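You operate a simulated robot arm through the tools that you are given. There is no shell and no other tool. Be economical: measure what you need, move in short steps, check, and stop when the job is done.

Carry out the task below with a simulated robot arm. There is one attempt and no reset: what you move stays moved.

TASK
Put honeycomb in the white bag and nut slab in the pink bag.
Fine: one ladle each, by that tub's own ladle, put back after; both bags stand in the grey basket; the other bags stay empty. Set down upright: big ladle with the white grip, what you pick out, big ladle with the blue grip.

The check looks at the end state, three seconds after you hand in, the way a careful person would. Anything else that was tipped, shoved, dropped, spilled or broken makes it a failure.

THE ROBOT
A 7-joint arm with a fingered hand on a trunk, on a base that drives. Base frame: it is fixed to the floor where the robot stands at the start and does not move with it; the origin is under the middle of the robot, x ahead of it, y to its left, z up. Readings come in cm, rad, newtons and seconds.
Its first joint turns from -2.007 to 2.007 rad. Places, roughly: inside of the grey basket [70, 0, 90]. Payload 5 kg.
The tool frame sits at the grasp point between the pads (the TCP): z along the fingers, y along the line on which they close. The tips reach 3.2 cm beyond it. Largest opening 16 cm; the body of the gripper starts 8.9 cm behind the TCP. The gripper is a hand of 4 fingers: y runs from the thumb to the fingers, the wrist lies at [0, 0, -26.7] in the tool frame, and closing takes about 1.5 s.
Orientation is told as [roll, pitch, yaw] about the base's x, y, z axes, in that order, counted from this pose: with the fingers straight down and closing along the base's y, the tool's x points along the base's -x, its y along +y and its z along -z.

THE INTERFACE
- The arm moves only by the tool arm_command. Its arguments are lists of equal length, an entry for each row: "dp": the shift along the tool's x, y, z in units of 150 mm (1.0 is 150 mm), a list of three; "turn": the turn, a rotation vector about the tool's x, y, z in units of 60 degrees (1.0 is 60 degrees), a list of three; "grip": the opening, from 0 (shut) to 1 (fully open). In form: {"dp": [[dx, dy, dz], ...], "turn": [[wx, wy, wz], ...], "grip": [grip, ...]}. A call has 1 to 8 rows; each row is the pose to reach, as a shift and turn from the pose commanded when the call began, along the tool's axes at that moment. A call with a number of a shift or a turn outside -1 to 1 is refused whole. Each row takes 0.2 s and may step no farther than 5 cm and 0.15 rad from the row before; otherwise, or with a gripper value out of range, the whole call is refused. A pose out of reach is approached as far as the arm can. The call stops where the force on the tool passes 40 N (or 10 N more than at its start, if that is more) or the arm is blocked; 0.2 s more then pass. The fingers move at their own pace (about 4.5 cm/s each) and stop on an object; they squeeze with about 24 N. The grip force told is the motor's: it shows also when the fingers shut on nothing. Time passes only in rows, and 0.2 s behind the last, so rows that repeat a pose let the fingers close. It gives the time, the measured TCP pose, the force on the tool (base axes), the opening and the grip force at its end, in the units of the frame above (readings bear some noise), with the torque about the TCP (base axes, N m) and any sound that the robot's microphone picked up.
- Cameras (640 x 400 px; columns grow to the right, rows downward): "scene" is now at [0.43, 15.66, 188.2]; the picture's right is [-0.59, -0.80, 0.00], its down [-0.57, 0.42, -0.70] and it looks along [0.57, -0.42, -0.71] (base axes); focal length 249 px, centre (320, 200). "wrist" rides on the gripper at [8, -0.4, -11.4] in the tool frame; the picture's right is [0.05, 1.00, 0.00], its down [-0.81, 0.04, -0.58] and it looks along [-0.58, 0.03, 0.82] (tool axes); focal length 265 px, centre (320, 200). There is no depth. A picture from a camera that has moved, and an enlarged one, comes with that camera's place and axes in the base frame and with its lens.
- camera(camera): a new picture of that camera. It takes no simulated time.
- slide_trunk(by): slides the trunk up (or, below 0, down) by that many cm; the arm and the scene camera ride with it, the base frame stays. It gives what a move gives, with no picture.
- base_move(legs): drives the robot by 1 to 6 legs, each [ahead, turn to the left] in cm and rad, along the robot's own axes; the way and the turn of a leg run together, so that a leg with both is an arc; at most 150 cm and 3.142 rad a leg. The arm and the cameras ride along, it lands a little off, and it stops where it bumps. It gives what a move gives.
- set_grasp(shape): the hand has 4 fingers and takes this shape, open, in about a second: jaw (thumb against the fingers, like two jaws); tri (thumb and two fingers); tip (a fingertip pinch); poke (one finger out to press); point (the index stretched); flat (the hand flat); cup (the hand cupped); fist (a fist). The gripper value then closes the fingers along that shape, each until it touches; the sizes above hold for jaw. It gives what a move gives, with no picture.
- aim_head(pan, tilt): turns the head with the scene camera to pan (to the left, within 2.705 rad either way) and tilt (down, from -0.506 to 1.204), counted from straight ahead of the robot. It gives what a move gives.
- enlarge(camera, box): a new picture of the part [left, top, right, bottom] of that camera's present view, enlarged. It takes no simulated time.
- close_job(): hands the job in; it is judged then, once.

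Go step by step. Nothing tells you exact positions but the pictures and the camera data: compare them with the known pose of the tool, close in by small moves and look again before you grip or let go. The budget is 120 turns and 78 pictures, counting those below and the enlarged ones. Unless the task says otherwise, let go and move clear before handing in, and close with one line.

The tools are called after ">>>" as name(argument=value, ...) on one line, values as JSON. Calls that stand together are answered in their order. arm_command: Moves the arm, as the interface text tells. Its arguments: {"type":"object","properties":{"dp":{"type":"array","items":{"type":"array","items":{"type":"number"}}},"turn":{"type":"array","items":{"type":"array","items":{"type":"number"}}},"grip":{"type":"array","items":{"type":"number"}}},"required":["dp","turn","grip"]} The other tools are called the same way: slide_trunk (by) slides the trunk up or down; set_grasp (shape) gives the hand a shape; base_move (legs) drives the base; aim_head (pan, tilt) turns the head that bears the scene camera; camera (camera) takes a picture; enlarge (camera, box) takes an enlarged picture of a part of a camera's view; close_job () hands the job in.

At the start:

```text
time: 0.0
tool_pos: [62.72, -35.32, 130.05]
orientation: [0.001, 0.001, 0.001]
wrist_force: [0.6, 0.8, 0.0]
ft_torque: [0.0, 0.0, 0.03]
finger_gap: 15.99
finger_force: 0.1
shape: jaw
trunk travel left (down, up): [-72.5, 26.5]
robot x, y, heading: [0.08, 0.14, -0.004]
head pan, tilt: [-0.637, 0.791]
```

scene: 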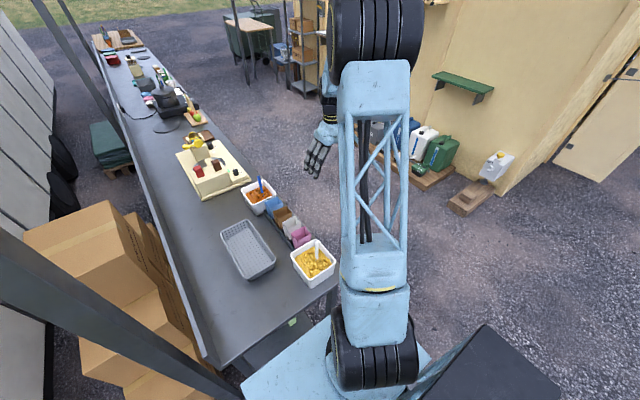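
wrist: 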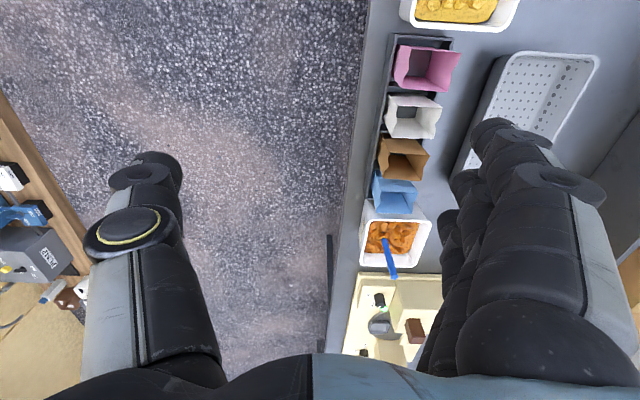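

I see a long counter with two tubs (orange with a blue ladle, yellow with its ladle), four bags in a row and a grey basket. I'll enlarge both views to make out the details.

>>> enlarge(camera="scene", box=[170, 120, 350, 290])

>>> enlarge(camera="wrist", box=[330, 0, 640, 200])

>>> enlarge(camera="wrist", box=[320, 160, 480, 360])

```text
2.35 times, centred on (260, 205) of scene
camera zoom: at [0.43, 15.66, 188.2], right [-0.59, -0.8, 0.0], down [-0.57, 0.42, -0.7], along [0.57, -0.42, -0.71], focal length 587 px, centre (461, 188)
```

zoom: 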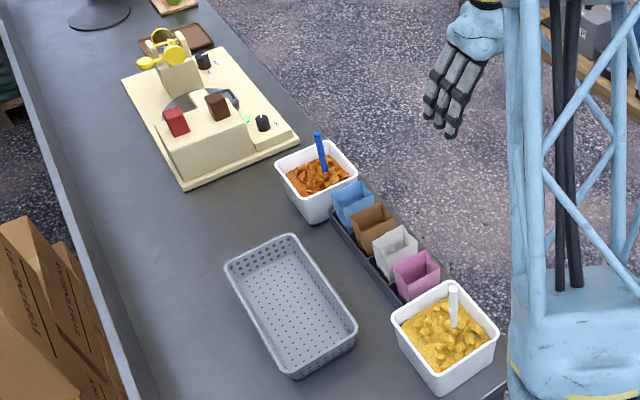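

```text
2.00 times, centred on (485, 100) of wrist
camera zoom: at [54.61, -35.7, 141.37], right [-0.05, 1.0, 0.0], down [0.81, 0.04, 0.58], along [0.58, 0.03, -0.82], focal length 531 px, centre (-10, 400)
```

zoom: 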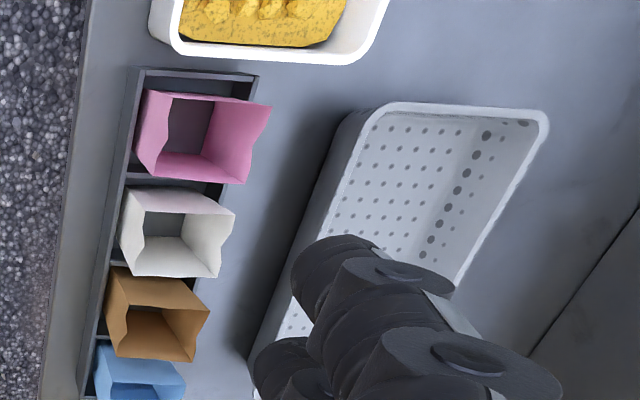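

```text
2.00 times, centred on (400, 260) of wrist
camera zoom: at [54.61, -35.7, 141.37], right [-0.05, 1.0, 0.0], down [0.81, 0.04, 0.58], along [0.58, 0.03, -0.82], focal length 531 px, centre (160, 80)
```

zoom: 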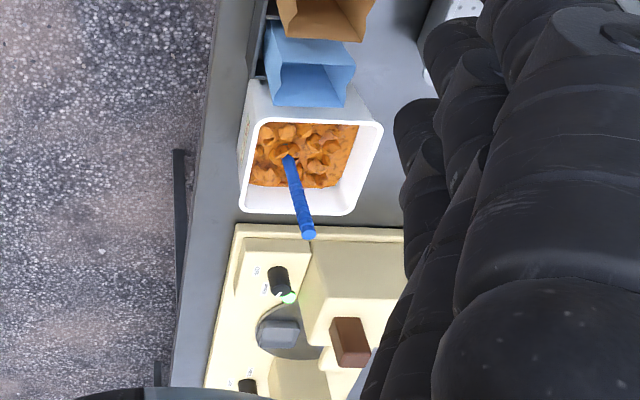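

The robot stands at the end of the counter, the yellow tub (white grip) near x≈48, bags at x≈61–85, orange tub (blue grip) near x≈99, all at y≈-17. I want to work from the -y side, so first I check the space for driving.

>>> aim_head(pan=-1.6, tilt=0.7)

>>> camera(camera="scene")

>>> aim_head(pan=0.1, tilt=1.2)

>>> camera(camera="scene")

```text
time: 1.2
tool_pos: [62.71, -35.37, 129.96]
orientation: [-0.001, 0.001, 0.001]
wrist_force: [0.4, 0.1, -0.3]
ft_torque: [-0.01, -0.02, -0.01]
finger_gap: 15.96
finger_force: 0.1
shape: jaw
trunk travel left (down, up): [-72.5, 26.5]
robot x, y, heading: [0.14, -0.29, -0.001]
head pan, tilt: [-1.6, 0.7]
```

```text
72 pictures are left
camera scene: at [-6.33, 11.98, 188.96], right [-1.0, 0.03, 0.0], down [0.02, 0.64, -0.76], along [-0.02, -0.76, -0.64], focal length 249 px, centre (320, 200)
```

scene: 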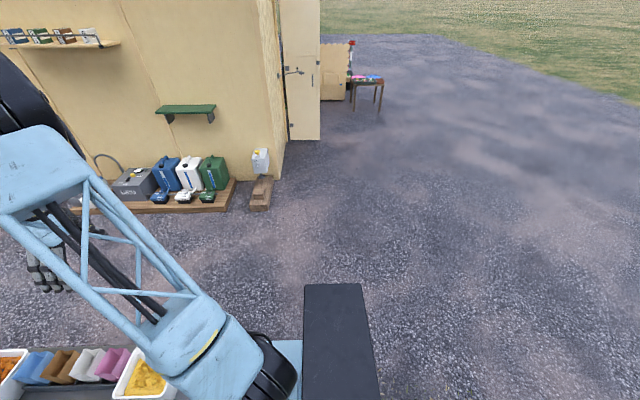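

```text
time: 3.0
tool_pos: [62.72, -35.29, 129.96]
orientation: [-0.002, -0.001, 0.001]
wrist_force: [0.2, -0.8, -0.2]
ft_torque: [0.0, 0.0, 0.01]
finger_gap: 15.96
finger_force: 0.0
shape: jaw
trunk travel left (down, up): [-72.5, 26.5]
robot x, y, heading: [-0.08, 0.11, -0.001]
head pan, tilt: [0.099, 1.201]
```

```text
71 pictures are left
camera scene: at [-0.52, 21.03, 185.36], right [0.1, -1.0, 0.0], down [-0.93, -0.09, -0.36], along [0.36, 0.04, -0.93], focal length 249 px, centre (320, 200)
```

scene: 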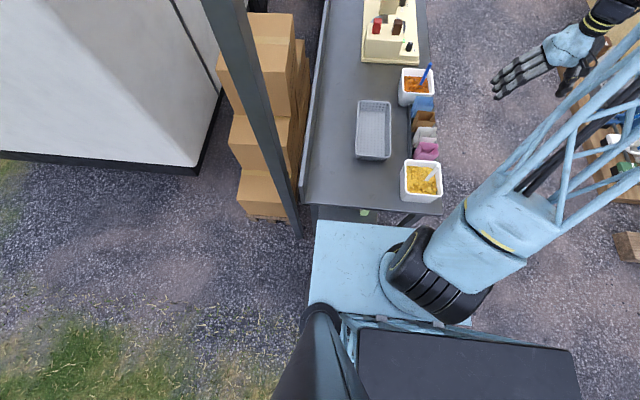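

The base is right against the counter end, so I need to back up before turning; I check behind first.

>>> aim_head(pan=-2.6, tilt=0.7)

>>> camera(camera="scene")

```text
time: 5.4
tool_pos: [62.65, -35.27, 129.99]
orientation: [0.001, 0.001, 0.0]
wrist_force: [0.1, -0.5, 0.9]
ft_torque: [-0.01, 0.01, 0.01]
finger_gap: 15.98
finger_force: 0.0
shape: jaw
trunk travel left (down, up): [-72.5, 26.5]
robot x, y, heading: [0.01, -0.08, 0.005]
head pan, tilt: [-2.601, 0.7]
```

```text
70 pictures are left
camera scene: at [-13.36, 16.1, 188.96], right [-0.52, 0.86, 0.0], down [0.55, 0.33, -0.76], along [-0.66, -0.39, -0.64], focal length 249 px, centre (320, 200)
```

scene: 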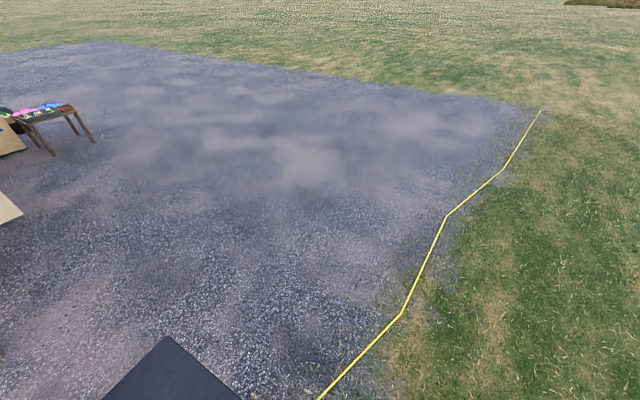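

Behind is open gravel with a yellow line starting about x=-49. I'll back up a little, turn right, and check.

>>> base_move(legs=[[-15, 0], [0, -1.57]])

>>> aim_head(pan=1.57, tilt=1.0)

>>> camera(camera="scene")

```text
time: 10.5
tool_pos: [-49.6, -63.07, 129.97]
orientation: [0.001, 0.002, -1.558]
wrist_force: [-0.2, -0.1, -1.0]
ft_torque: [-0.01, -0.01, -0.04]
finger_gap: 16.01
finger_force: 0.0
shape: jaw
trunk travel left (down, up): [-72.5, 26.5]
robot x, y, heading: [-15.09, 0.1, -1.556]
head pan, tilt: [-2.601, 0.7]
```

```text
time: 13.9
tool_pos: [-49.44, -63.14, 129.88]
orientation: [-0.002, -0.001, -1.559]
wrist_force: [-0.8, 0.3, 0.1]
ft_torque: [0.03, -0.01, 0.0]
finger_gap: 15.99
finger_force: 0.0
shape: jaw
trunk travel left (down, up): [-72.5, 26.5]
robot x, y, heading: [-14.67, -0.11, -1.558]
head pan, tilt: [1.571, 1.0]
```

```text
69 pictures are left
camera scene: at [12.17, 6.5, 186.62], right [0.01, -1.0, 0.0], down [-0.84, -0.01, -0.54], along [0.54, 0.01, -0.84], focal length 249 px, centre (320, 200)
```

scene: 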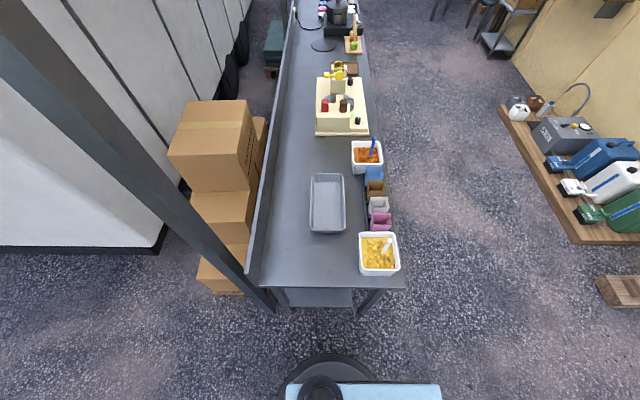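

The floor beside the counter is clear, counter edge at y≈-26. I drive round to stand at about (73, -85) facing the counter.

>>> base_move(legs=[[85, 0], [0, 1.56], [88, 0], [0, 1.57]])

>>> aim_head(pan=0.0, tilt=0.85)

>>> camera(camera="scene")

>>> camera(camera="wrist")

```text
time: 30.4
tool_pos: [110.97, -23.64, 129.94]
orientation: [0.001, 0.001, 1.561]
wrist_force: [-0.2, 0.3, 0.5]
ft_torque: [-0.04, 0.01, -0.01]
finger_gap: 15.99
finger_force: 0.1
shape: jaw
trunk travel left (down, up): [-72.5, 26.5]
robot x, y, heading: [75.01, -86.39, 1.562]
head pan, tilt: [1.571, 1.0]
```

```text
time: 32.0
tool_pos: [111.01, -23.7, 129.94]
orientation: [-0.001, -0.001, 1.562]
wrist_force: [0.2, 0.3, -0.5]
ft_torque: [0.02, -0.02, 0.01]
finger_gap: 15.98
finger_force: 0.1
shape: jaw
trunk travel left (down, up): [-72.5, 26.5]
robot x, y, heading: [74.95, -85.93, 1.564]
head pan, tilt: [0.0, 0.85]
```

```text
68 pictures are left
camera scene: at [54.7, -83.91, 187.73], right [1.0, -0.01, 0.0], down [-0.01, -0.75, -0.66], along [0.01, 0.66, -0.75], focal length 249 px, centre (320, 200)
```

scene: 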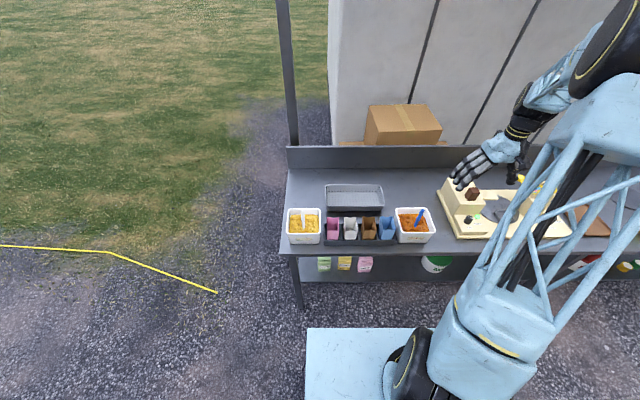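

```text
67 pictures are left
camera wrist: at [111.32, -31.76, 141.37], right [-1.0, -0.04, 0.0], down [-0.03, 0.82, 0.58], along [-0.02, 0.58, -0.82], focal length 265 px, centre (320, 200)
```

wrist: 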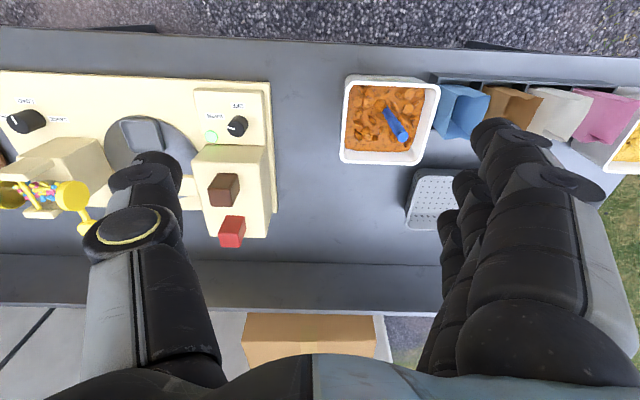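

The robot is in place. I enlarge the tubs, bags and ladles.

>>> enlarge(camera="scene", box=[280, 175, 450, 281])

>>> enlarge(camera="wrist", box=[320, 60, 448, 180])

```text
3.76 times, centred on (365, 228) of scene
camera zoom: at [54.7, -83.91, 187.73], right [1.0, -0.01, 0.0], down [-0.01, -0.75, -0.66], along [0.01, 0.66, -0.75], focal length 939 px, centre (151, 95)
```

zoom: 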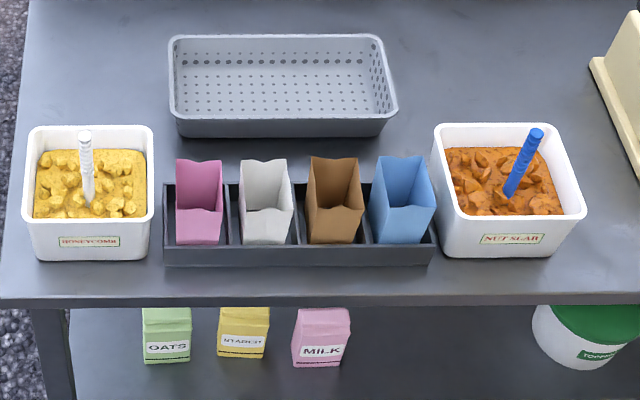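

```text
3.33 times, centred on (384, 120) of wrist
camera zoom: at [111.32, -31.76, 141.37], right [-1.0, -0.04, 0.0], down [-0.03, 0.82, 0.58], along [-0.02, 0.58, -0.82], focal length 885 px, centre (107, 467)
```

zoom: 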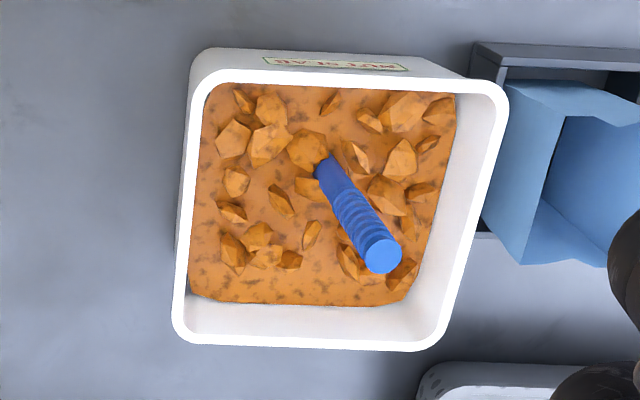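

Labels read: yellow = honeycomb (white-grip ladle, handle vertical at ≈(48.3,-17.8), top z≈105.6), orange = nut slab (blue grip at ≈(99.2,-17.8)). Bags: pink x≈61.6, white x≈69.4, y≈-17.5. I'll move the two bags into the basket first; I turn the hand so it closes along base y while moving toward them.

>>> arm_command(dp=[[0, 0.125, 0], [0, 0.25, 0], [0, 0.375, 0], [0, 0.5, 0], [0, 0.625, 0], [0, 0.75, 0], [0, 0.875, 0], [0, 1, 0]], turn=[[0, 0, 0.125], [0, 0, 0.25], [0, 0, 0.375], [0, 0, 0.5], [0, 0, 0.625], [0, 0, 0.75], [0, 0, 0.875], [0, 0, 1]], grip=[1, 1, 1, 1, 1, 1, 1, 1])

```text
time: 33.8
tool_pos: [95.93, -23.61, 130.04]
orientation: [0.001, 0.0, 0.512]
wrist_force: [-0.5, 0.6, 0.7]
ft_torque: [0.0, -0.02, 0.03]
finger_gap: 15.99
finger_force: 0.0
shape: jaw
trunk travel left (down, up): [-72.5, 26.5]
robot x, y, heading: [75.41, -85.83, 1.566]
head pan, tilt: [0.0, 0.85]
```

>>> arm_command(dp=[[0.17, 0.155, 0], [0.34, 0.31, 0], [0.52, 0.46, 0], [0.687, 0.615, 0]], turn=[[0, 0, 0.122], [0, 0, 0.244], [0, 0, 0.367], [0, 0, 0.489]], grip=[1, 1, 1, 1])

>>> arm_command(dp=[[0.25, 0.05, 0.2], [0.5, 0.1, 0.4], [0.75, 0.15, 0.6], [0.88, 0.17, 0.8]], turn=[[0, 0, 0], [0, 0, 0], [0, 0, 0], [0, 0, 0]], grip=[1, 1, 1, 1])

>>> camera(camera="wrist")

>>> camera(camera="scene")

```text
time: 34.8
tool_pos: [82.46, -20.54, 129.92]
orientation: [0.001, 0.0, 0.0]
wrist_force: [-0.1, -0.1, -0.9]
ft_torque: [-0.01, -0.01, 0.0]
finger_gap: 16.02
finger_force: 0.0
shape: jaw
trunk travel left (down, up): [-72.5, 26.5]
robot x, y, heading: [74.93, -86.14, 1.563]
head pan, tilt: [0.0, 0.85]
```

```text
time: 35.8
tool_pos: [69.18, -18.22, 117.89]
orientation: [0.002, 0.0, 0.001]
wrist_force: [-0.1, -0.8, 0.5]
ft_torque: [-0.03, 0.05, 0.01]
finger_gap: 16.0
finger_force: 0.0
shape: jaw
trunk travel left (down, up): [-72.5, 26.5]
robot x, y, heading: [75.4, -86.15, 1.56]
head pan, tilt: [0.0, 0.85]
```

```text
64 pictures are left
camera wrist: at [61.18, -18.6, 129.27], right [-0.05, 1.0, 0.0], down [0.82, 0.04, 0.58], along [0.58, 0.03, -0.82], focal length 265 px, centre (320, 200)
```

wrist: 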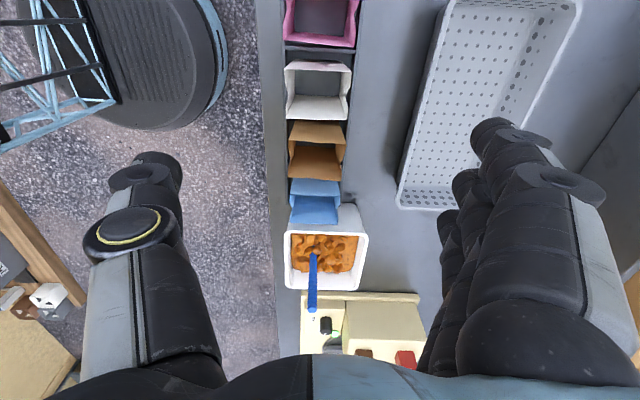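

```text
63 pictures are left
camera scene: at [54.67, -83.82, 187.73], right [1.0, -0.01, 0.0], down [-0.01, -0.75, -0.66], along [0.01, 0.66, -0.75], focal length 249 px, centre (320, 200)
```

scene: 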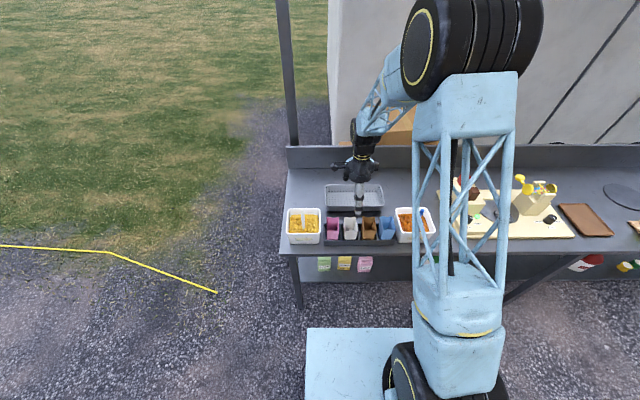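

>>> enlarge(camera="wrist", box=[250, 0, 410, 150])

```text
2.67 times, centred on (330, 75) of wrist
camera zoom: at [61.18, -18.6, 129.27], right [-0.05, 1.0, 0.0], down [0.82, 0.04, 0.58], along [0.58, 0.03, -0.82], focal length 708 px, centre (293, 533)
```

zoom: 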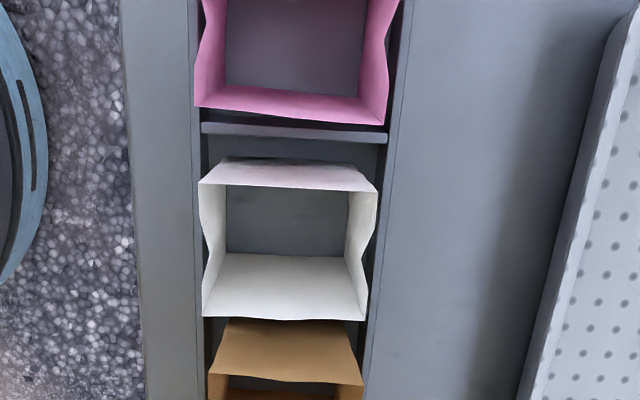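

White bag rim measures x 66.5–72.3, y -22.2…-14.6, top z≈97; the hand is centred over it. I narrow the opening to 12 cm and descend.

>>> arm_command(dp=[[-0.01, -0.01, 0], [-0.01, -0.01, 0.15], [-0.01, -0.01, 0.3], [-0.01, -0.01, 0.5], [-0.01, -0.01, 0.7], [-0.01, -0.01, 0.9]], turn=[[0, 0, 0], [0, 0, 0], [0, 0, 0], [0, 0, 0], [0, 0, 0], [0, 0, 0]], grip=[0.75, 0.75, 0.75, 0.75, 0.75, 0.75])

>>> camera(camera="wrist")

>>> enlarge(camera="scene", box=[280, 150, 450, 256])

```text
time: 37.2
tool_pos: [69.32, -18.46, 104.5]
orientation: [0.0, 0.0, 0.003]
wrist_force: [0.2, 0.4, 0.2]
ft_torque: [0.01, -0.01, 0.01]
finger_gap: 12.01
finger_force: 0.1
shape: jaw
trunk travel left (down, up): [-72.5, 26.5]
robot x, y, heading: [75.31, -86.3, 1.564]
head pan, tilt: [0.0, 0.85]
```

```text
61 pictures are left
camera wrist: at [61.31, -18.77, 115.84], right [-0.05, 1.0, 0.0], down [0.82, 0.04, 0.58], along [0.58, 0.03, -0.82], focal length 265 px, centre (320, 200)
```

wrist: 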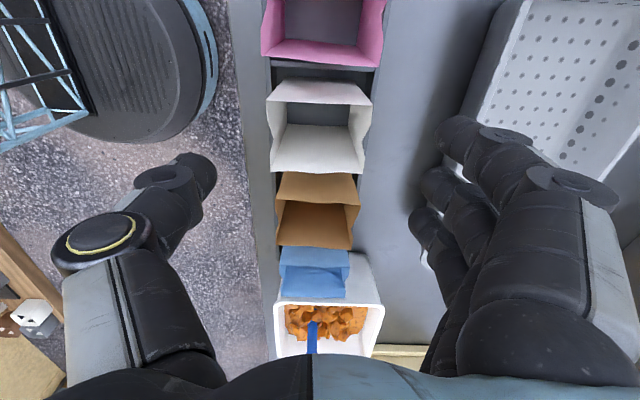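

```text
3.76 times, centred on (365, 203) of scene
camera zoom: at [54.66, -83.81, 187.73], right [1.0, -0.01, 0.0], down [-0.01, -0.75, -0.66], along [0.01, 0.66, -0.75], focal length 939 px, centre (151, 189)
```

zoom: 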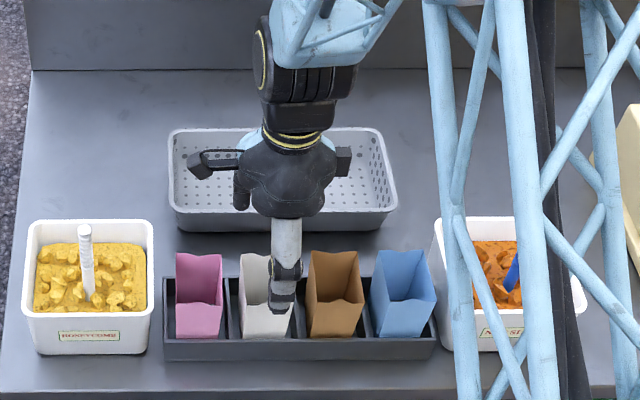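

Aligned (bag centre y≈-18.5). I descend to grip height and close gently.

>>> arm_command(dp=[[0, 0, 0.2], [0, 0, 0.4], [0, 0, 0.55], [0, 0, 0.68], [0, 0, 0.68]], turn=[[0, 0, 0], [0, 0, 0], [0, 0, 0], [0, 0, 0], [0, 0, 0]], grip=[0.75, 0.75, 0.75, 0.75, 0.75])

>>> arm_command(dp=[[0, 0, 0], [0, 0, 0], [0, 0, 0], [0, 0, 0], [0, 0, 0]], turn=[[0, 0, 0], [0, 0, 0], [0, 0, 0], [0, 0, 0], [0, 0, 0]], grip=[0.45, 0.45, 0.45, 0.42, 0.42])

>>> camera(camera="wrist")

```text
time: 38.4
tool_pos: [69.35, -18.27, 94.24]
orientation: [0.0, 0.001, 0.002]
wrist_force: [0.0, -0.6, 0.6]
ft_torque: [0.01, -0.01, 0.02]
finger_gap: 12.02
finger_force: 0.0
shape: jaw
trunk travel left (down, up): [-72.5, 26.5]
robot x, y, heading: [75.12, -86.3, 1.566]
head pan, tilt: [0.0, 0.85]
```

```text
time: 39.6
tool_pos: [69.24, -18.25, 94.19]
orientation: [0.001, -0.001, 0.002]
wrist_force: [0.4, -1.2, -0.3]
ft_torque: [0.02, -0.01, -0.02]
finger_gap: 6.67
finger_force: 23.9
shape: jaw
trunk travel left (down, up): [-72.5, 26.5]
robot x, y, heading: [75.13, -85.55, 1.56]
head pan, tilt: [0.0, 0.85]
```

```text
59 pictures are left
camera wrist: at [61.26, -18.64, 105.64], right [-0.05, 1.0, 0.0], down [0.82, 0.04, 0.58], along [0.58, 0.03, -0.82], focal length 265 px, centre (320, 200)
```

wrist: 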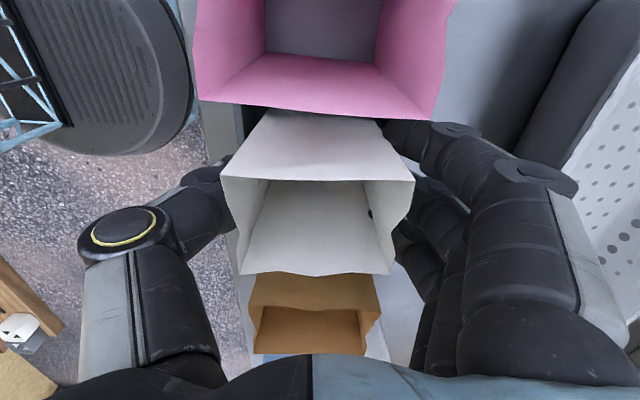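

Gripped (6.7 cm, 24 N). I lift straight up and look at the basket.

>>> arm_command(dp=[[0, 0, -0.1], [0, 0, -0.25], [0, 0, -0.45], [0, 0, -0.65], [0, 0, -0.85], [0, 0, -1]], turn=[[0, 0, 0], [0, 0, 0], [0, 0, 0], [0, 0, 0], [0, 0, 0], [0, 0, 0]], grip=[0.4, 0.4, 0.4, 0.4, 0.4, 0.4])

>>> camera(camera="wrist")

>>> enlarge(camera="scene", box=[280, 150, 450, 256])

```text
time: 41.0
tool_pos: [69.33, -18.25, 109.19]
orientation: [0.001, 0.002, 0.001]
wrist_force: [0.3, -0.5, -0.5]
ft_torque: [-0.01, 0.03, 0.02]
finger_gap: 6.64
finger_force: 24.3
shape: jaw
trunk travel left (down, up): [-72.5, 26.5]
robot x, y, heading: [75.16, -86.11, 1.567]
head pan, tilt: [0.0, 0.85]
```

```text
58 pictures are left
camera wrist: at [61.3, -18.67, 120.69], right [-0.05, 1.0, 0.0], down [0.82, 0.04, 0.58], along [0.58, 0.03, -0.82], focal length 265 px, centre (320, 200)
```

wrist: 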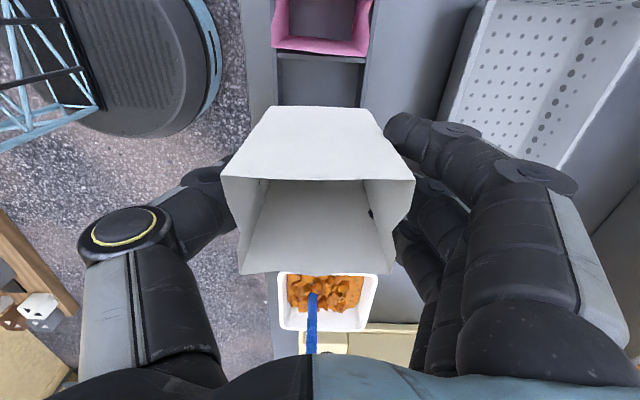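

```text
3.76 times, centred on (365, 203) of scene
camera zoom: at [54.68, -83.95, 187.73], right [1.0, -0.01, 0.0], down [-0.01, -0.75, -0.66], along [0.01, 0.66, -0.75], focal length 939 px, centre (151, 189)
```

zoom: 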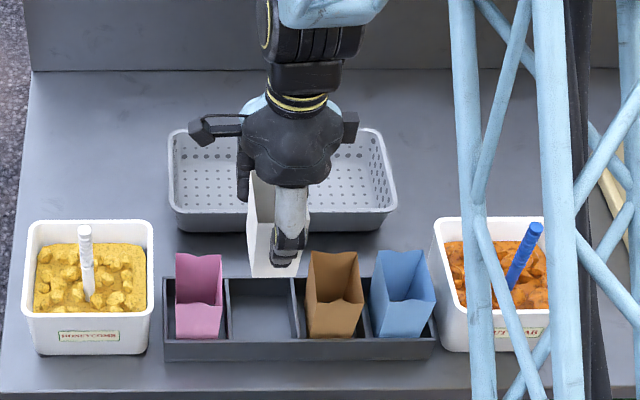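

The bag is held upright. Basket inside runs about x 60–87, y -2.5…8.5. I carry the white bag toward (80, 3).

>>> arm_command(dp=[[-0.05, 0.1, 0], [-0.12, 0.2, 0], [-0.25, 0.35, 0], [-0.38, 0.5, 0], [-0.5, 0.65, 0], [-0.62, 0.8, 0], [-0.7, 0.93, 0], [-0.713, 1, 0]], turn=[[0, 0, 0], [0, 0, 0], [0, 0, 0], [0, 0, 0], [0, 0, 0], [0, 0, 0], [0, 0, 0], [0, 0, 0]], grip=[0.4, 0.4, 0.4, 0.4, 0.4, 0.4, 0.4, 0.4])

>>> arm_command(dp=[[0, 0.08, 0], [0, 0.2, 0], [0, 0.32, 0], [0, 0.415, 0], [0, 0.415, 0.1], [0, 0.415, 0.2]], turn=[[0, 0, 0], [0, 0, 0], [0, 0, 0], [0, 0, 0], [0, 0, 0], [0, 0, 0]], grip=[0.4, 0.4, 0.4, 0.4, 0.4, 0.4])

>>> camera(camera="wrist")

>>> enlarge(camera="scene", box=[280, 150, 450, 256])

```text
time: 42.8
tool_pos: [80.05, -3.22, 109.22]
orientation: [0.001, 0.0, 0.003]
wrist_force: [-0.1, 1.4, -0.7]
ft_torque: [-0.01, -0.02, -0.02]
finger_gap: 6.64
finger_force: 23.5
shape: jaw
trunk travel left (down, up): [-72.5, 26.5]
robot x, y, heading: [75.12, -86.3, 1.56]
head pan, tilt: [0.0, 0.85]
```

```text
time: 44.2
tool_pos: [80.06, 3.07, 106.19]
orientation: [0.001, 0.0, 0.002]
wrist_force: [-0.2, 0.7, -0.5]
ft_torque: [-0.06, 0.03, 0.04]
finger_gap: 6.62
finger_force: 24.4
shape: jaw
trunk travel left (down, up): [-72.5, 26.5]
robot x, y, heading: [75.1, -86.33, 1.563]
head pan, tilt: [0.0, 0.85]
```

```text
56 pictures are left
camera wrist: at [71.98, 2.63, 117.72], right [-0.05, 1.0, 0.0], down [0.82, 0.04, 0.58], along [0.58, 0.03, -0.82], focal length 265 px, centre (320, 200)
```

wrist: 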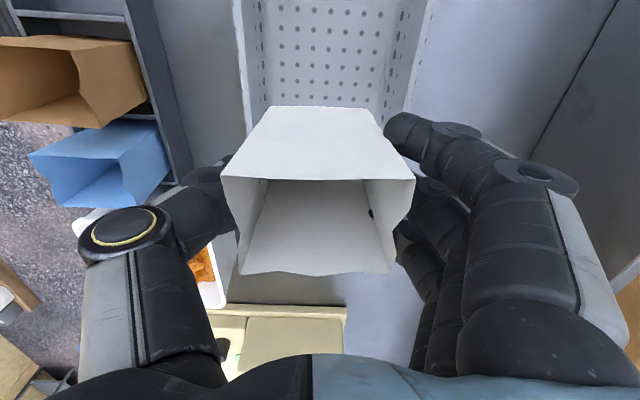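

```text
3.76 times, centred on (365, 203) of scene
camera zoom: at [54.69, -83.86, 187.73], right [1.0, -0.01, 0.0], down [-0.01, -0.75, -0.66], along [0.01, 0.66, -0.75], focal length 939 px, centre (151, 189)
```

zoom: 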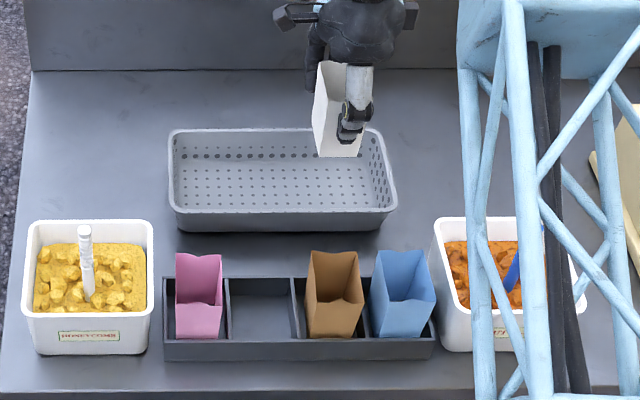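

I shift 0.35 cm to centre and lower the bag into the basket.

>>> arm_command(dp=[[0, 0.02, 0.1], [0, 0.02, 0.25], [0, 0.02, 0.4], [0, 0.02, 0.55], [0, 0.02, 0.68], [0, 0.02, 0.75], [0, 0.02, 0.78]], turn=[[0, 0, 0], [0, 0, 0], [0, 0, 0], [0, 0, 0], [0, 0, 0], [0, 0, 0], [0, 0, 0]], grip=[0.4, 0.4, 0.4, 0.4, 0.4, 0.4, 0.4])

>>> camera(camera="wrist")

```text
time: 45.8
tool_pos: [80.04, 3.34, 94.61]
orientation: [-0.002, 0.001, 0.002]
wrist_force: [-0.5, 0.4, -0.5]
ft_torque: [0.04, 0.0, 0.01]
finger_gap: 6.63
finger_force: 24.5
shape: jaw
trunk travel left (down, up): [-72.5, 26.5]
robot x, y, heading: [75.15, -86.33, 1.564]
head pan, tilt: [0.0, 0.85]
```

```text
54 pictures are left
camera wrist: at [71.98, 2.95, 105.98], right [-0.05, 1.0, 0.0], down [0.82, 0.04, 0.58], along [0.58, 0.03, -0.82], focal length 265 px, centre (320, 200)
```

wrist: 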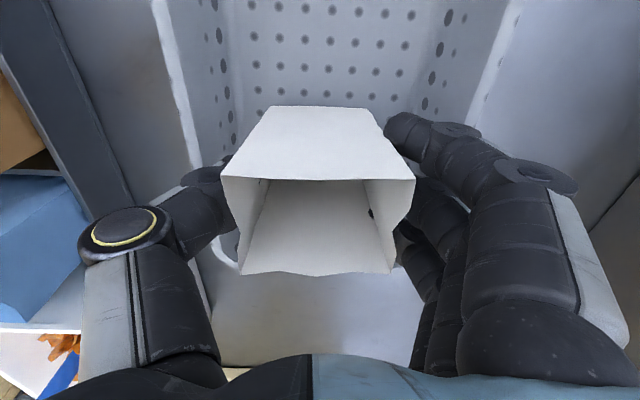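

>>> arm_command(dp=[[0, 0, 0.01], [0, 0, 0.02], [0, 0, 0.03], [0, 0, 0.03]], turn=[[0, 0, 0], [0, 0, 0], [0, 0, 0], [0, 0, 0]], grip=[0.4, 0.4, 0.4, 0.4])

>>> arm_command(dp=[[0, 0, 0.01], [0, 0, 0.02], [0, 0, 0.02]], turn=[[0, 0, 0], [0, 0, 0], [0, 0, 0]], grip=[0.4, 0.4, 0.4])

```text
time: 46.8
tool_pos: [80.04, 3.33, 94.23]
orientation: [0.0, 0.002, 0.002]
wrist_force: [0.1, 0.6, -1.0]
ft_torque: [0.04, -0.01, 0.03]
finger_gap: 6.62
finger_force: 23.6
shape: jaw
trunk travel left (down, up): [-72.5, 26.5]
robot x, y, heading: [75.25, -85.75, 1.56]
head pan, tilt: [0.0, 0.85]
```

```text
time: 47.6
tool_pos: [80.04, 3.36, 93.91]
orientation: [0.003, -0.002, 0.001]
wrist_force: [-0.4, -1.6, 5.6]
ft_torque: [0.02, 0.03, 0.0]
finger_gap: 6.63
finger_force: 24.2
shape: jaw
trunk travel left (down, up): [-72.5, 26.5]
robot x, y, heading: [75.14, -86.02, 1.563]
head pan, tilt: [0.0, 0.85]
```

Contact with the basket floor (5.6 N). I open a little and lift away.

>>> arm_command(dp=[[0, 0, 0], [0, 0, 0], [0, 0, 0], [0, 0, -0.1], [0, 0, -0.3], [0, 0, -0.55], [0, 0, -0.8], [0, 0, -1]], turn=[[0, 0, 0], [0, 0, 0], [0, 0, 0], [0, 0, 0], [0, 0, 0], [0, 0, 0], [0, 0, 0], [0, 0, 0]], grip=[0.54, 0.54, 0.54, 0.54, 0.54, 0.54, 0.54, 0.54])

>>> camera(camera="wrist")

```text
time: 49.4
tool_pos: [80.09, 3.25, 108.97]
orientation: [0.0, 0.0, 0.002]
wrist_force: [1.4, -0.8, -0.7]
ft_torque: [0.03, 0.02, 0.02]
finger_gap: 8.55
finger_force: 0.1
shape: jaw
trunk travel left (down, up): [-72.5, 26.5]
robot x, y, heading: [75.38, -86.0, 1.566]
head pan, tilt: [0.0, 0.85]
```

```text
53 pictures are left
camera wrist: at [72.09, 2.85, 120.29], right [-0.05, 1.0, 0.0], down [0.82, 0.04, 0.58], along [0.58, 0.03, -0.82], focal length 265 px, centre (320, 200)
```

wrist: 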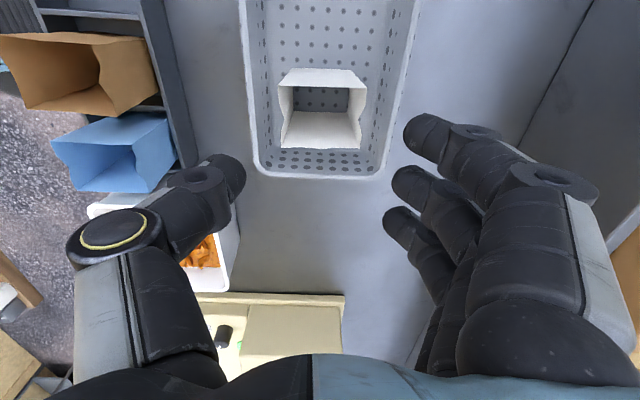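

White bag stands well in the basket. Next I go to the pink bag at ≈(61.3,-18.4).

>>> arm_command(dp=[[0.1, -0.1, 0], [0.24, -0.26, 0], [0.38, -0.43, 0], [0.52, -0.6, 0], [0.627, -0.722, 0]], turn=[[0, 0, 0], [0, 0, 0], [0, 0, 0], [0, 0, 0], [0, 0, 0]], grip=[0.75, 0.75, 0.75, 0.75, 0.75])

>>> arm_command(dp=[[0.15, -0.2, 0], [0.3, -0.4, 0], [0.45, -0.56, 0], [0.57, -0.68, 0], [0.627, -0.722, 0], [0.627, -0.722, 0]], turn=[[0, 0, 0], [0, 0, 0], [0, 0, 0], [0, 0, 0], [0, 0, 0], [0, 0, 0]], grip=[0.75, 0.75, 0.75, 0.75, 0.75, 0.75])

>>> camera(camera="wrist")

```text
time: 50.6
tool_pos: [70.7, -7.66, 108.73]
orientation: [-0.001, -0.001, 0.002]
wrist_force: [-0.7, -0.1, -0.2]
ft_torque: [0.0, 0.0, 0.01]
finger_gap: 11.95
finger_force: 0.1
shape: jaw
trunk travel left (down, up): [-72.5, 26.5]
robot x, y, heading: [74.99, -86.26, 1.559]
head pan, tilt: [0.0, 0.85]
```

```text
time: 52.0
tool_pos: [61.45, -18.39, 108.78]
orientation: [0.001, 0.0, 0.002]
wrist_force: [-0.2, 0.5, 0.5]
ft_torque: [0.02, 0.04, -0.01]
finger_gap: 11.96
finger_force: 0.0
shape: jaw
trunk travel left (down, up): [-72.5, 26.5]
robot x, y, heading: [75.3, -86.0, 1.559]
head pan, tilt: [0.0, 0.85]
```

```text
52 pictures are left
camera wrist: at [53.32, -18.9, 120.18], right [-0.05, 1.0, 0.0], down [0.82, 0.04, 0.58], along [0.58, 0.03, -0.82], focal length 265 px, centre (320, 200)
```

wrist: 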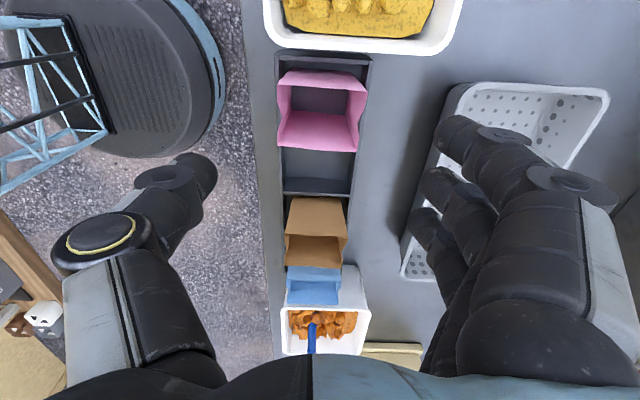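

Aligned; the wrist camera housing will clear the white ladle handle by ~2 cm, so I bias slightly to +x and descend.

>>> arm_command(dp=[[-0.01, 0, 0.2], [-0.02, 0, 0.4], [-0.02, 0, 0.6], [-0.02, 0, 0.78], [-0.02, 0, 0.9], [-0.02, 0, 0.97], [-0.02, 0, 0.97]], turn=[[0, 0, 0], [0, 0, 0], [0, 0, 0], [0, 0, 0], [0, 0, 0], [0, 0, 0], [0, 0, 0]], grip=[0.75, 0.75, 0.75, 0.75, 0.75, 0.75, 0.75])

>>> arm_command(dp=[[0, 0, 0], [0, 0, 0], [0, 0, 0], [0, 0, 0], [0, 0, 0]], turn=[[0, 0, 0], [0, 0, 0], [0, 0, 0], [0, 0, 0], [0, 0, 0]], grip=[0.45, 0.45, 0.45, 0.4, 0.4])

>>> arm_command(dp=[[0, 0, -0.1], [0, 0, -0.25], [0, 0, -0.45], [0, 0, -0.65], [0, 0, -0.85], [0, 0, -1]], turn=[[0, 0, 0], [0, 0, 0], [0, 0, 0], [0, 0, 0], [0, 0, 0], [0, 0, 0]], grip=[0.4, 0.4, 0.4, 0.4, 0.4, 0.4])

>>> enlarge(camera="scene", box=[280, 150, 450, 256])

>>> camera(camera="wrist")

```text
time: 53.6
tool_pos: [61.62, -18.37, 94.32]
orientation: [-0.001, 0.001, 0.002]
wrist_force: [0.6, -0.5, 0.1]
ft_torque: [-0.02, -0.01, 0.02]
finger_gap: 11.99
finger_force: 0.1
shape: jaw
trunk travel left (down, up): [-72.5, 26.5]
robot x, y, heading: [75.14, -85.88, 1.563]
head pan, tilt: [0.0, 0.85]
```

```text
time: 54.8
tool_pos: [61.56, -18.41, 94.27]
orientation: [0.001, 0.001, 0.003]
wrist_force: [0.5, 0.2, -0.2]
ft_torque: [0.01, -0.03, 0.0]
finger_gap: 6.28
finger_force: 24.6
shape: jaw
trunk travel left (down, up): [-72.5, 26.5]
robot x, y, heading: [74.96, -86.13, 1.558]
head pan, tilt: [0.0, 0.85]
```

```text
time: 56.2
tool_pos: [61.62, -18.48, 109.25]
orientation: [-0.001, 0.002, 0.001]
wrist_force: [-0.3, 0.8, -0.1]
ft_torque: [0.02, -0.01, 0.0]
finger_gap: 6.28
finger_force: 24.4
shape: jaw
trunk travel left (down, up): [-72.5, 26.5]
robot x, y, heading: [74.79, -86.27, 1.564]
head pan, tilt: [0.0, 0.85]
```

```text
3.76 times, centred on (365, 203) of scene
camera zoom: at [54.68, -83.97, 187.73], right [1.0, -0.01, 0.0], down [-0.01, -0.75, -0.66], along [0.01, 0.66, -0.75], focal length 939 px, centre (151, 189)
```

zoom: 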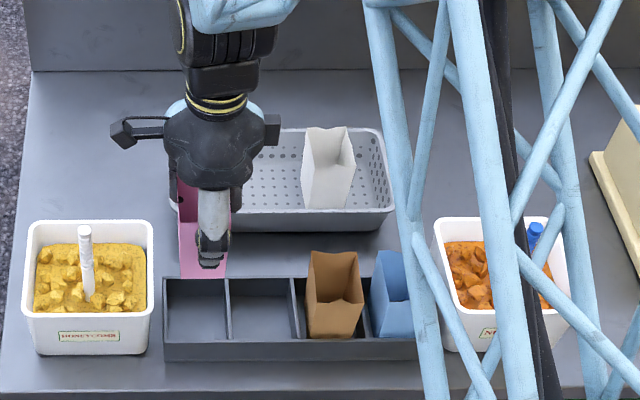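

```text
50 pictures are left
camera wrist: at [53.61, -18.89, 120.69], right [-0.05, 1.0, 0.0], down [0.82, 0.04, 0.58], along [0.58, 0.03, -0.82], focal length 265 px, centre (320, 200)
```

wrist: 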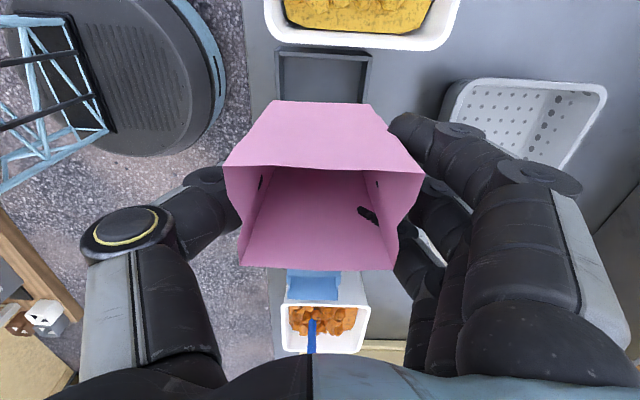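

Pink bag lifted. I carry it to (66, 3.35) in the basket.

>>> arm_command(dp=[[0, 0.1, 0], [-0.05, 0.22, 0], [-0.1, 0.36, 0], [-0.15, 0.5, 0], [-0.2, 0.65, 0], [-0.25, 0.8, 0], [-0.29, 0.93, 0], [-0.293, 1, 0]], turn=[[0, 0, 0], [0, 0, 0], [0, 0, 0], [0, 0, 0], [0, 0, 0], [0, 0, 0], [0, 0, 0], [0, 0, 0]], grip=[0.38, 0.38, 0.38, 0.38, 0.38, 0.38, 0.38, 0.38])

>>> arm_command(dp=[[0, 0.1, 0], [0, 0.25, 0], [0, 0.38, 0], [0, 0.455, 0], [0, 0.455, 0.15], [0, 0.455, 0.35], [0, 0.455, 0.55], [0, 0.455, 0.7]], turn=[[0, 0, 0], [0, 0, 0], [0, 0, 0], [0, 0, 0], [0, 0, 0], [0, 0, 0], [0, 0, 0], [0, 0, 0]], grip=[0.38, 0.38, 0.38, 0.38, 0.38, 0.38, 0.38, 0.38])

>>> camera(camera="wrist")

```text
time: 58.0
tool_pos: [66.07, -3.39, 109.25]
orientation: [0.0, 0.0, 0.003]
wrist_force: [-0.1, 0.7, 0.6]
ft_torque: [0.01, 0.0, 0.01]
finger_gap: 6.0
finger_force: 23.8
shape: jaw
trunk travel left (down, up): [-72.5, 26.5]
robot x, y, heading: [75.31, -85.86, 1.559]
head pan, tilt: [0.0, 0.85]
```

```text
time: 59.8
tool_pos: [65.98, 3.64, 98.96]
orientation: [0.001, 0.0, 0.0]
wrist_force: [0.4, -0.5, -1.1]
ft_torque: [-0.02, -0.02, -0.01]
finger_gap: 6.0
finger_force: 23.8
shape: jaw
trunk travel left (down, up): [-72.5, 26.5]
robot x, y, heading: [75.1, -86.05, 1.558]
head pan, tilt: [0.0, 0.85]
```

```text
49 pictures are left
camera wrist: at [57.98, 3.18, 110.35], right [-0.05, 1.0, 0.0], down [0.82, 0.04, 0.58], along [0.58, 0.03, -0.82], focal length 265 px, centre (320, 200)
```

wrist: 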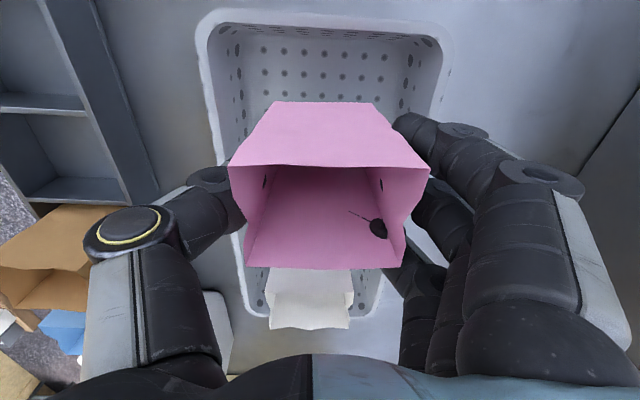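

>>> arm_command(dp=[[0, -0.01, 0.1], [0, -0.015, 0.2], [0, -0.015, 0.27], [0, -0.015, 0.3], [0, -0.015, 0.315], [0, -0.015, 0.325], [0, -0.015, 0.335], [0, -0.015, 0.335]], turn=[[0, 0, 0], [0, 0, 0], [0, 0, 0], [0, 0, 0], [0, 0, 0], [0, 0, 0], [0, 0, 0], [0, 0, 0]], grip=[0.38, 0.38, 0.38, 0.38, 0.38, 0.38, 0.38, 0.38])

```text
time: 61.6
tool_pos: [66.04, 3.17, 93.92]
orientation: [0.001, 0.001, 0.002]
wrist_force: [0.8, 0.5, 16.6]
ft_torque: [0.23, 0.14, -0.01]
finger_gap: 6.01
finger_force: 24.3
shape: jaw
trunk travel left (down, up): [-72.5, 26.5]
robot x, y, heading: [75.09, -85.93, 1.561]
head pan, tilt: [0.0, 0.85]
```

Contact. I ease up slightly, release and lift away.

>>> arm_command(dp=[[0, 0, -0.01], [0, 0, -0.01], [0, 0, -0.01], [0, 0, -0.01], [0, 0, -0.15], [0, 0, -0.45], [0, 0, -0.75], [0, 0, -1]], turn=[[0, 0, 0], [0, 0, 0], [0, 0, 0], [0, 0, 0], [0, 0, 0], [0, 0, 0], [0, 0, 0], [0, 0, 0]], grip=[0.38, 0.56, 0.56, 0.56, 0.56, 0.56, 0.56, 0.56])

>>> camera(camera="wrist")

```text
time: 63.4
tool_pos: [65.95, 2.95, 108.87]
orientation: [-0.001, -0.001, 0.002]
wrist_force: [-0.4, -0.8, -0.2]
ft_torque: [0.02, -0.01, 0.03]
finger_gap: 8.9
finger_force: 0.0
shape: jaw
trunk travel left (down, up): [-72.5, 26.5]
robot x, y, heading: [75.46, -85.97, 1.559]
head pan, tilt: [0.0, 0.85]
```

```text
48 pictures are left
camera wrist: at [57.88, 2.61, 120.19], right [-0.05, 1.0, 0.0], down [0.82, 0.04, 0.58], along [0.58, 0.03, -0.82], focal length 265 px, centre (320, 200)
```

wrist: 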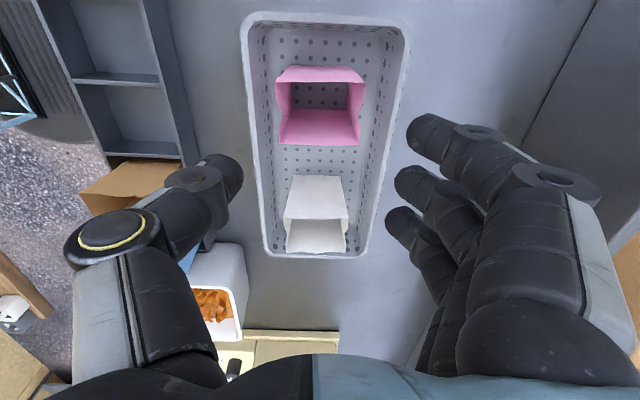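

Both bags stand upright in the basket. Now I rotate the hand to horizontal, pointing at +y with the camera on top, while moving above the front of the honeycomb tub.

>>> arm_command(dp=[[0.03, -0.05, -0.15], [0.12, -0.2, -0.3], [0.2, -0.34, -0.42], [0.28, -0.48, -0.53], [0.36, -0.62, -0.6], [0.44, -0.76, -0.66], [0.52, -0.88, -0.7], [0.6, -1, -0.73]], turn=[[-0.072, 0.072, 0.072], [-0.144, 0.144, 0.144], [-0.216, 0.216, 0.216], [-0.288, 0.288, 0.288], [-0.36, 0.36, 0.36], [-0.432, 0.432, 0.432], [-0.505, 0.505, 0.505], [-0.577, 0.577, 0.577]], grip=[0.56, 0.56, 0.56, 0.56, 0.56, 0.56, 0.56, 0.56])

```text
time: 65.2
tool_pos: [56.94, -11.85, 119.85]
orientation: [0.465, 0.733, -0.46]
wrist_force: [0.3, -0.2, -1.1]
ft_torque: [0.02, -0.01, -0.02]
finger_gap: 8.88
finger_force: 0.0
shape: jaw
trunk travel left (down, up): [-72.5, 26.5]
robot x, y, heading: [74.8, -86.26, 1.561]
head pan, tilt: [0.0, 0.85]
```

>>> arm_command(dp=[[0.012, -0.12, -0.048], [0.025, -0.24, -0.096], [0.037, -0.36, -0.144], [0.049, -0.48, -0.192], [0.061, -0.6, -0.24], [0.074, -0.72, -0.289], [0.086, -0.845, -0.337], [0.098, -0.965, -0.385]], turn=[[-0.072, 0.072, 0.072], [-0.144, 0.144, 0.144], [-0.216, 0.216, 0.216], [-0.288, 0.288, 0.288], [-0.36, 0.36, 0.36], [-0.432, 0.432, 0.432], [-0.505, 0.505, 0.505], [-0.577, 0.577, 0.577]], grip=[0.56, 0.56, 0.56, 0.56, 0.56, 0.56, 0.56, 0.56])

>>> camera(camera="wrist")

>>> camera(camera="scene")

```text
time: 67.2
tool_pos: [52.11, -23.07, 119.7]
orientation: [1.739, 1.568, 0.103]
wrist_force: [-0.5, -0.9, -0.1]
ft_torque: [0.04, -0.03, -0.01]
finger_gap: 8.96
finger_force: 0.0
shape: jaw
trunk travel left (down, up): [-72.5, 26.5]
robot x, y, heading: [74.94, -86.32, 1.558]
head pan, tilt: [0.0, 0.85]
stopped in row 8: the arm was blocked; the commanded pose is now the measured one
```

```text
47 pictures are left
camera wrist: at [50.79, -34.36, 127.75], right [1.0, -0.07, 0.05], down [0.01, -0.58, -0.82], along [0.09, 0.81, -0.58], focal length 265 px, centre (320, 200)
```

wrist: 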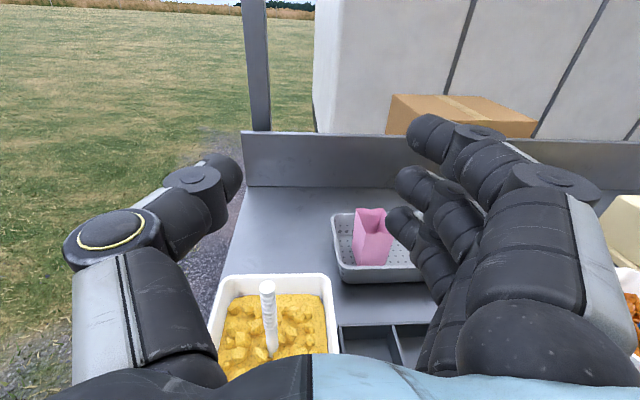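

```text
46 pictures are left
camera scene: at [54.39, -83.81, 187.69], right [1.0, -0.01, 0.0], down [0.0, -0.75, -0.66], along [0.01, 0.66, -0.75], focal length 249 px, centre (320, 200)
```

scene: 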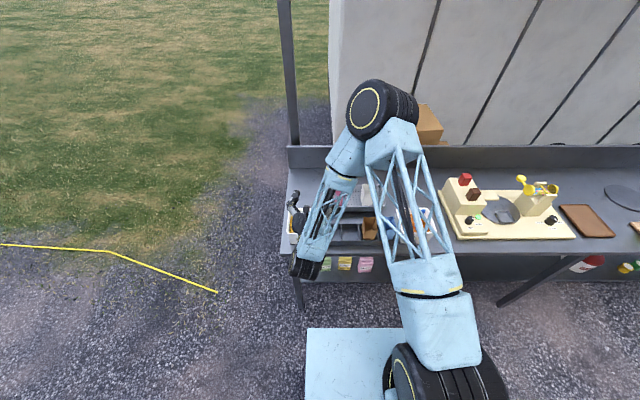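

The arm was folded too tightly at this distance (joint-limited). I back the base off 18 cm to give the horizontal hand more room.

>>> base_move(legs=[[-18, 0]])

```text
time: 68.7
tool_pos: [51.95, -41.02, 119.85]
orientation: [2.615, 1.567, 0.976]
wrist_force: [-0.2, -0.7, -0.4]
ft_torque: [-0.01, 0.01, -0.02]
finger_gap: 8.95
finger_force: 0.1
shape: jaw
trunk travel left (down, up): [-72.5, 26.5]
robot x, y, heading: [74.48, -103.86, 1.563]
head pan, tilt: [0.0, 0.85]
```

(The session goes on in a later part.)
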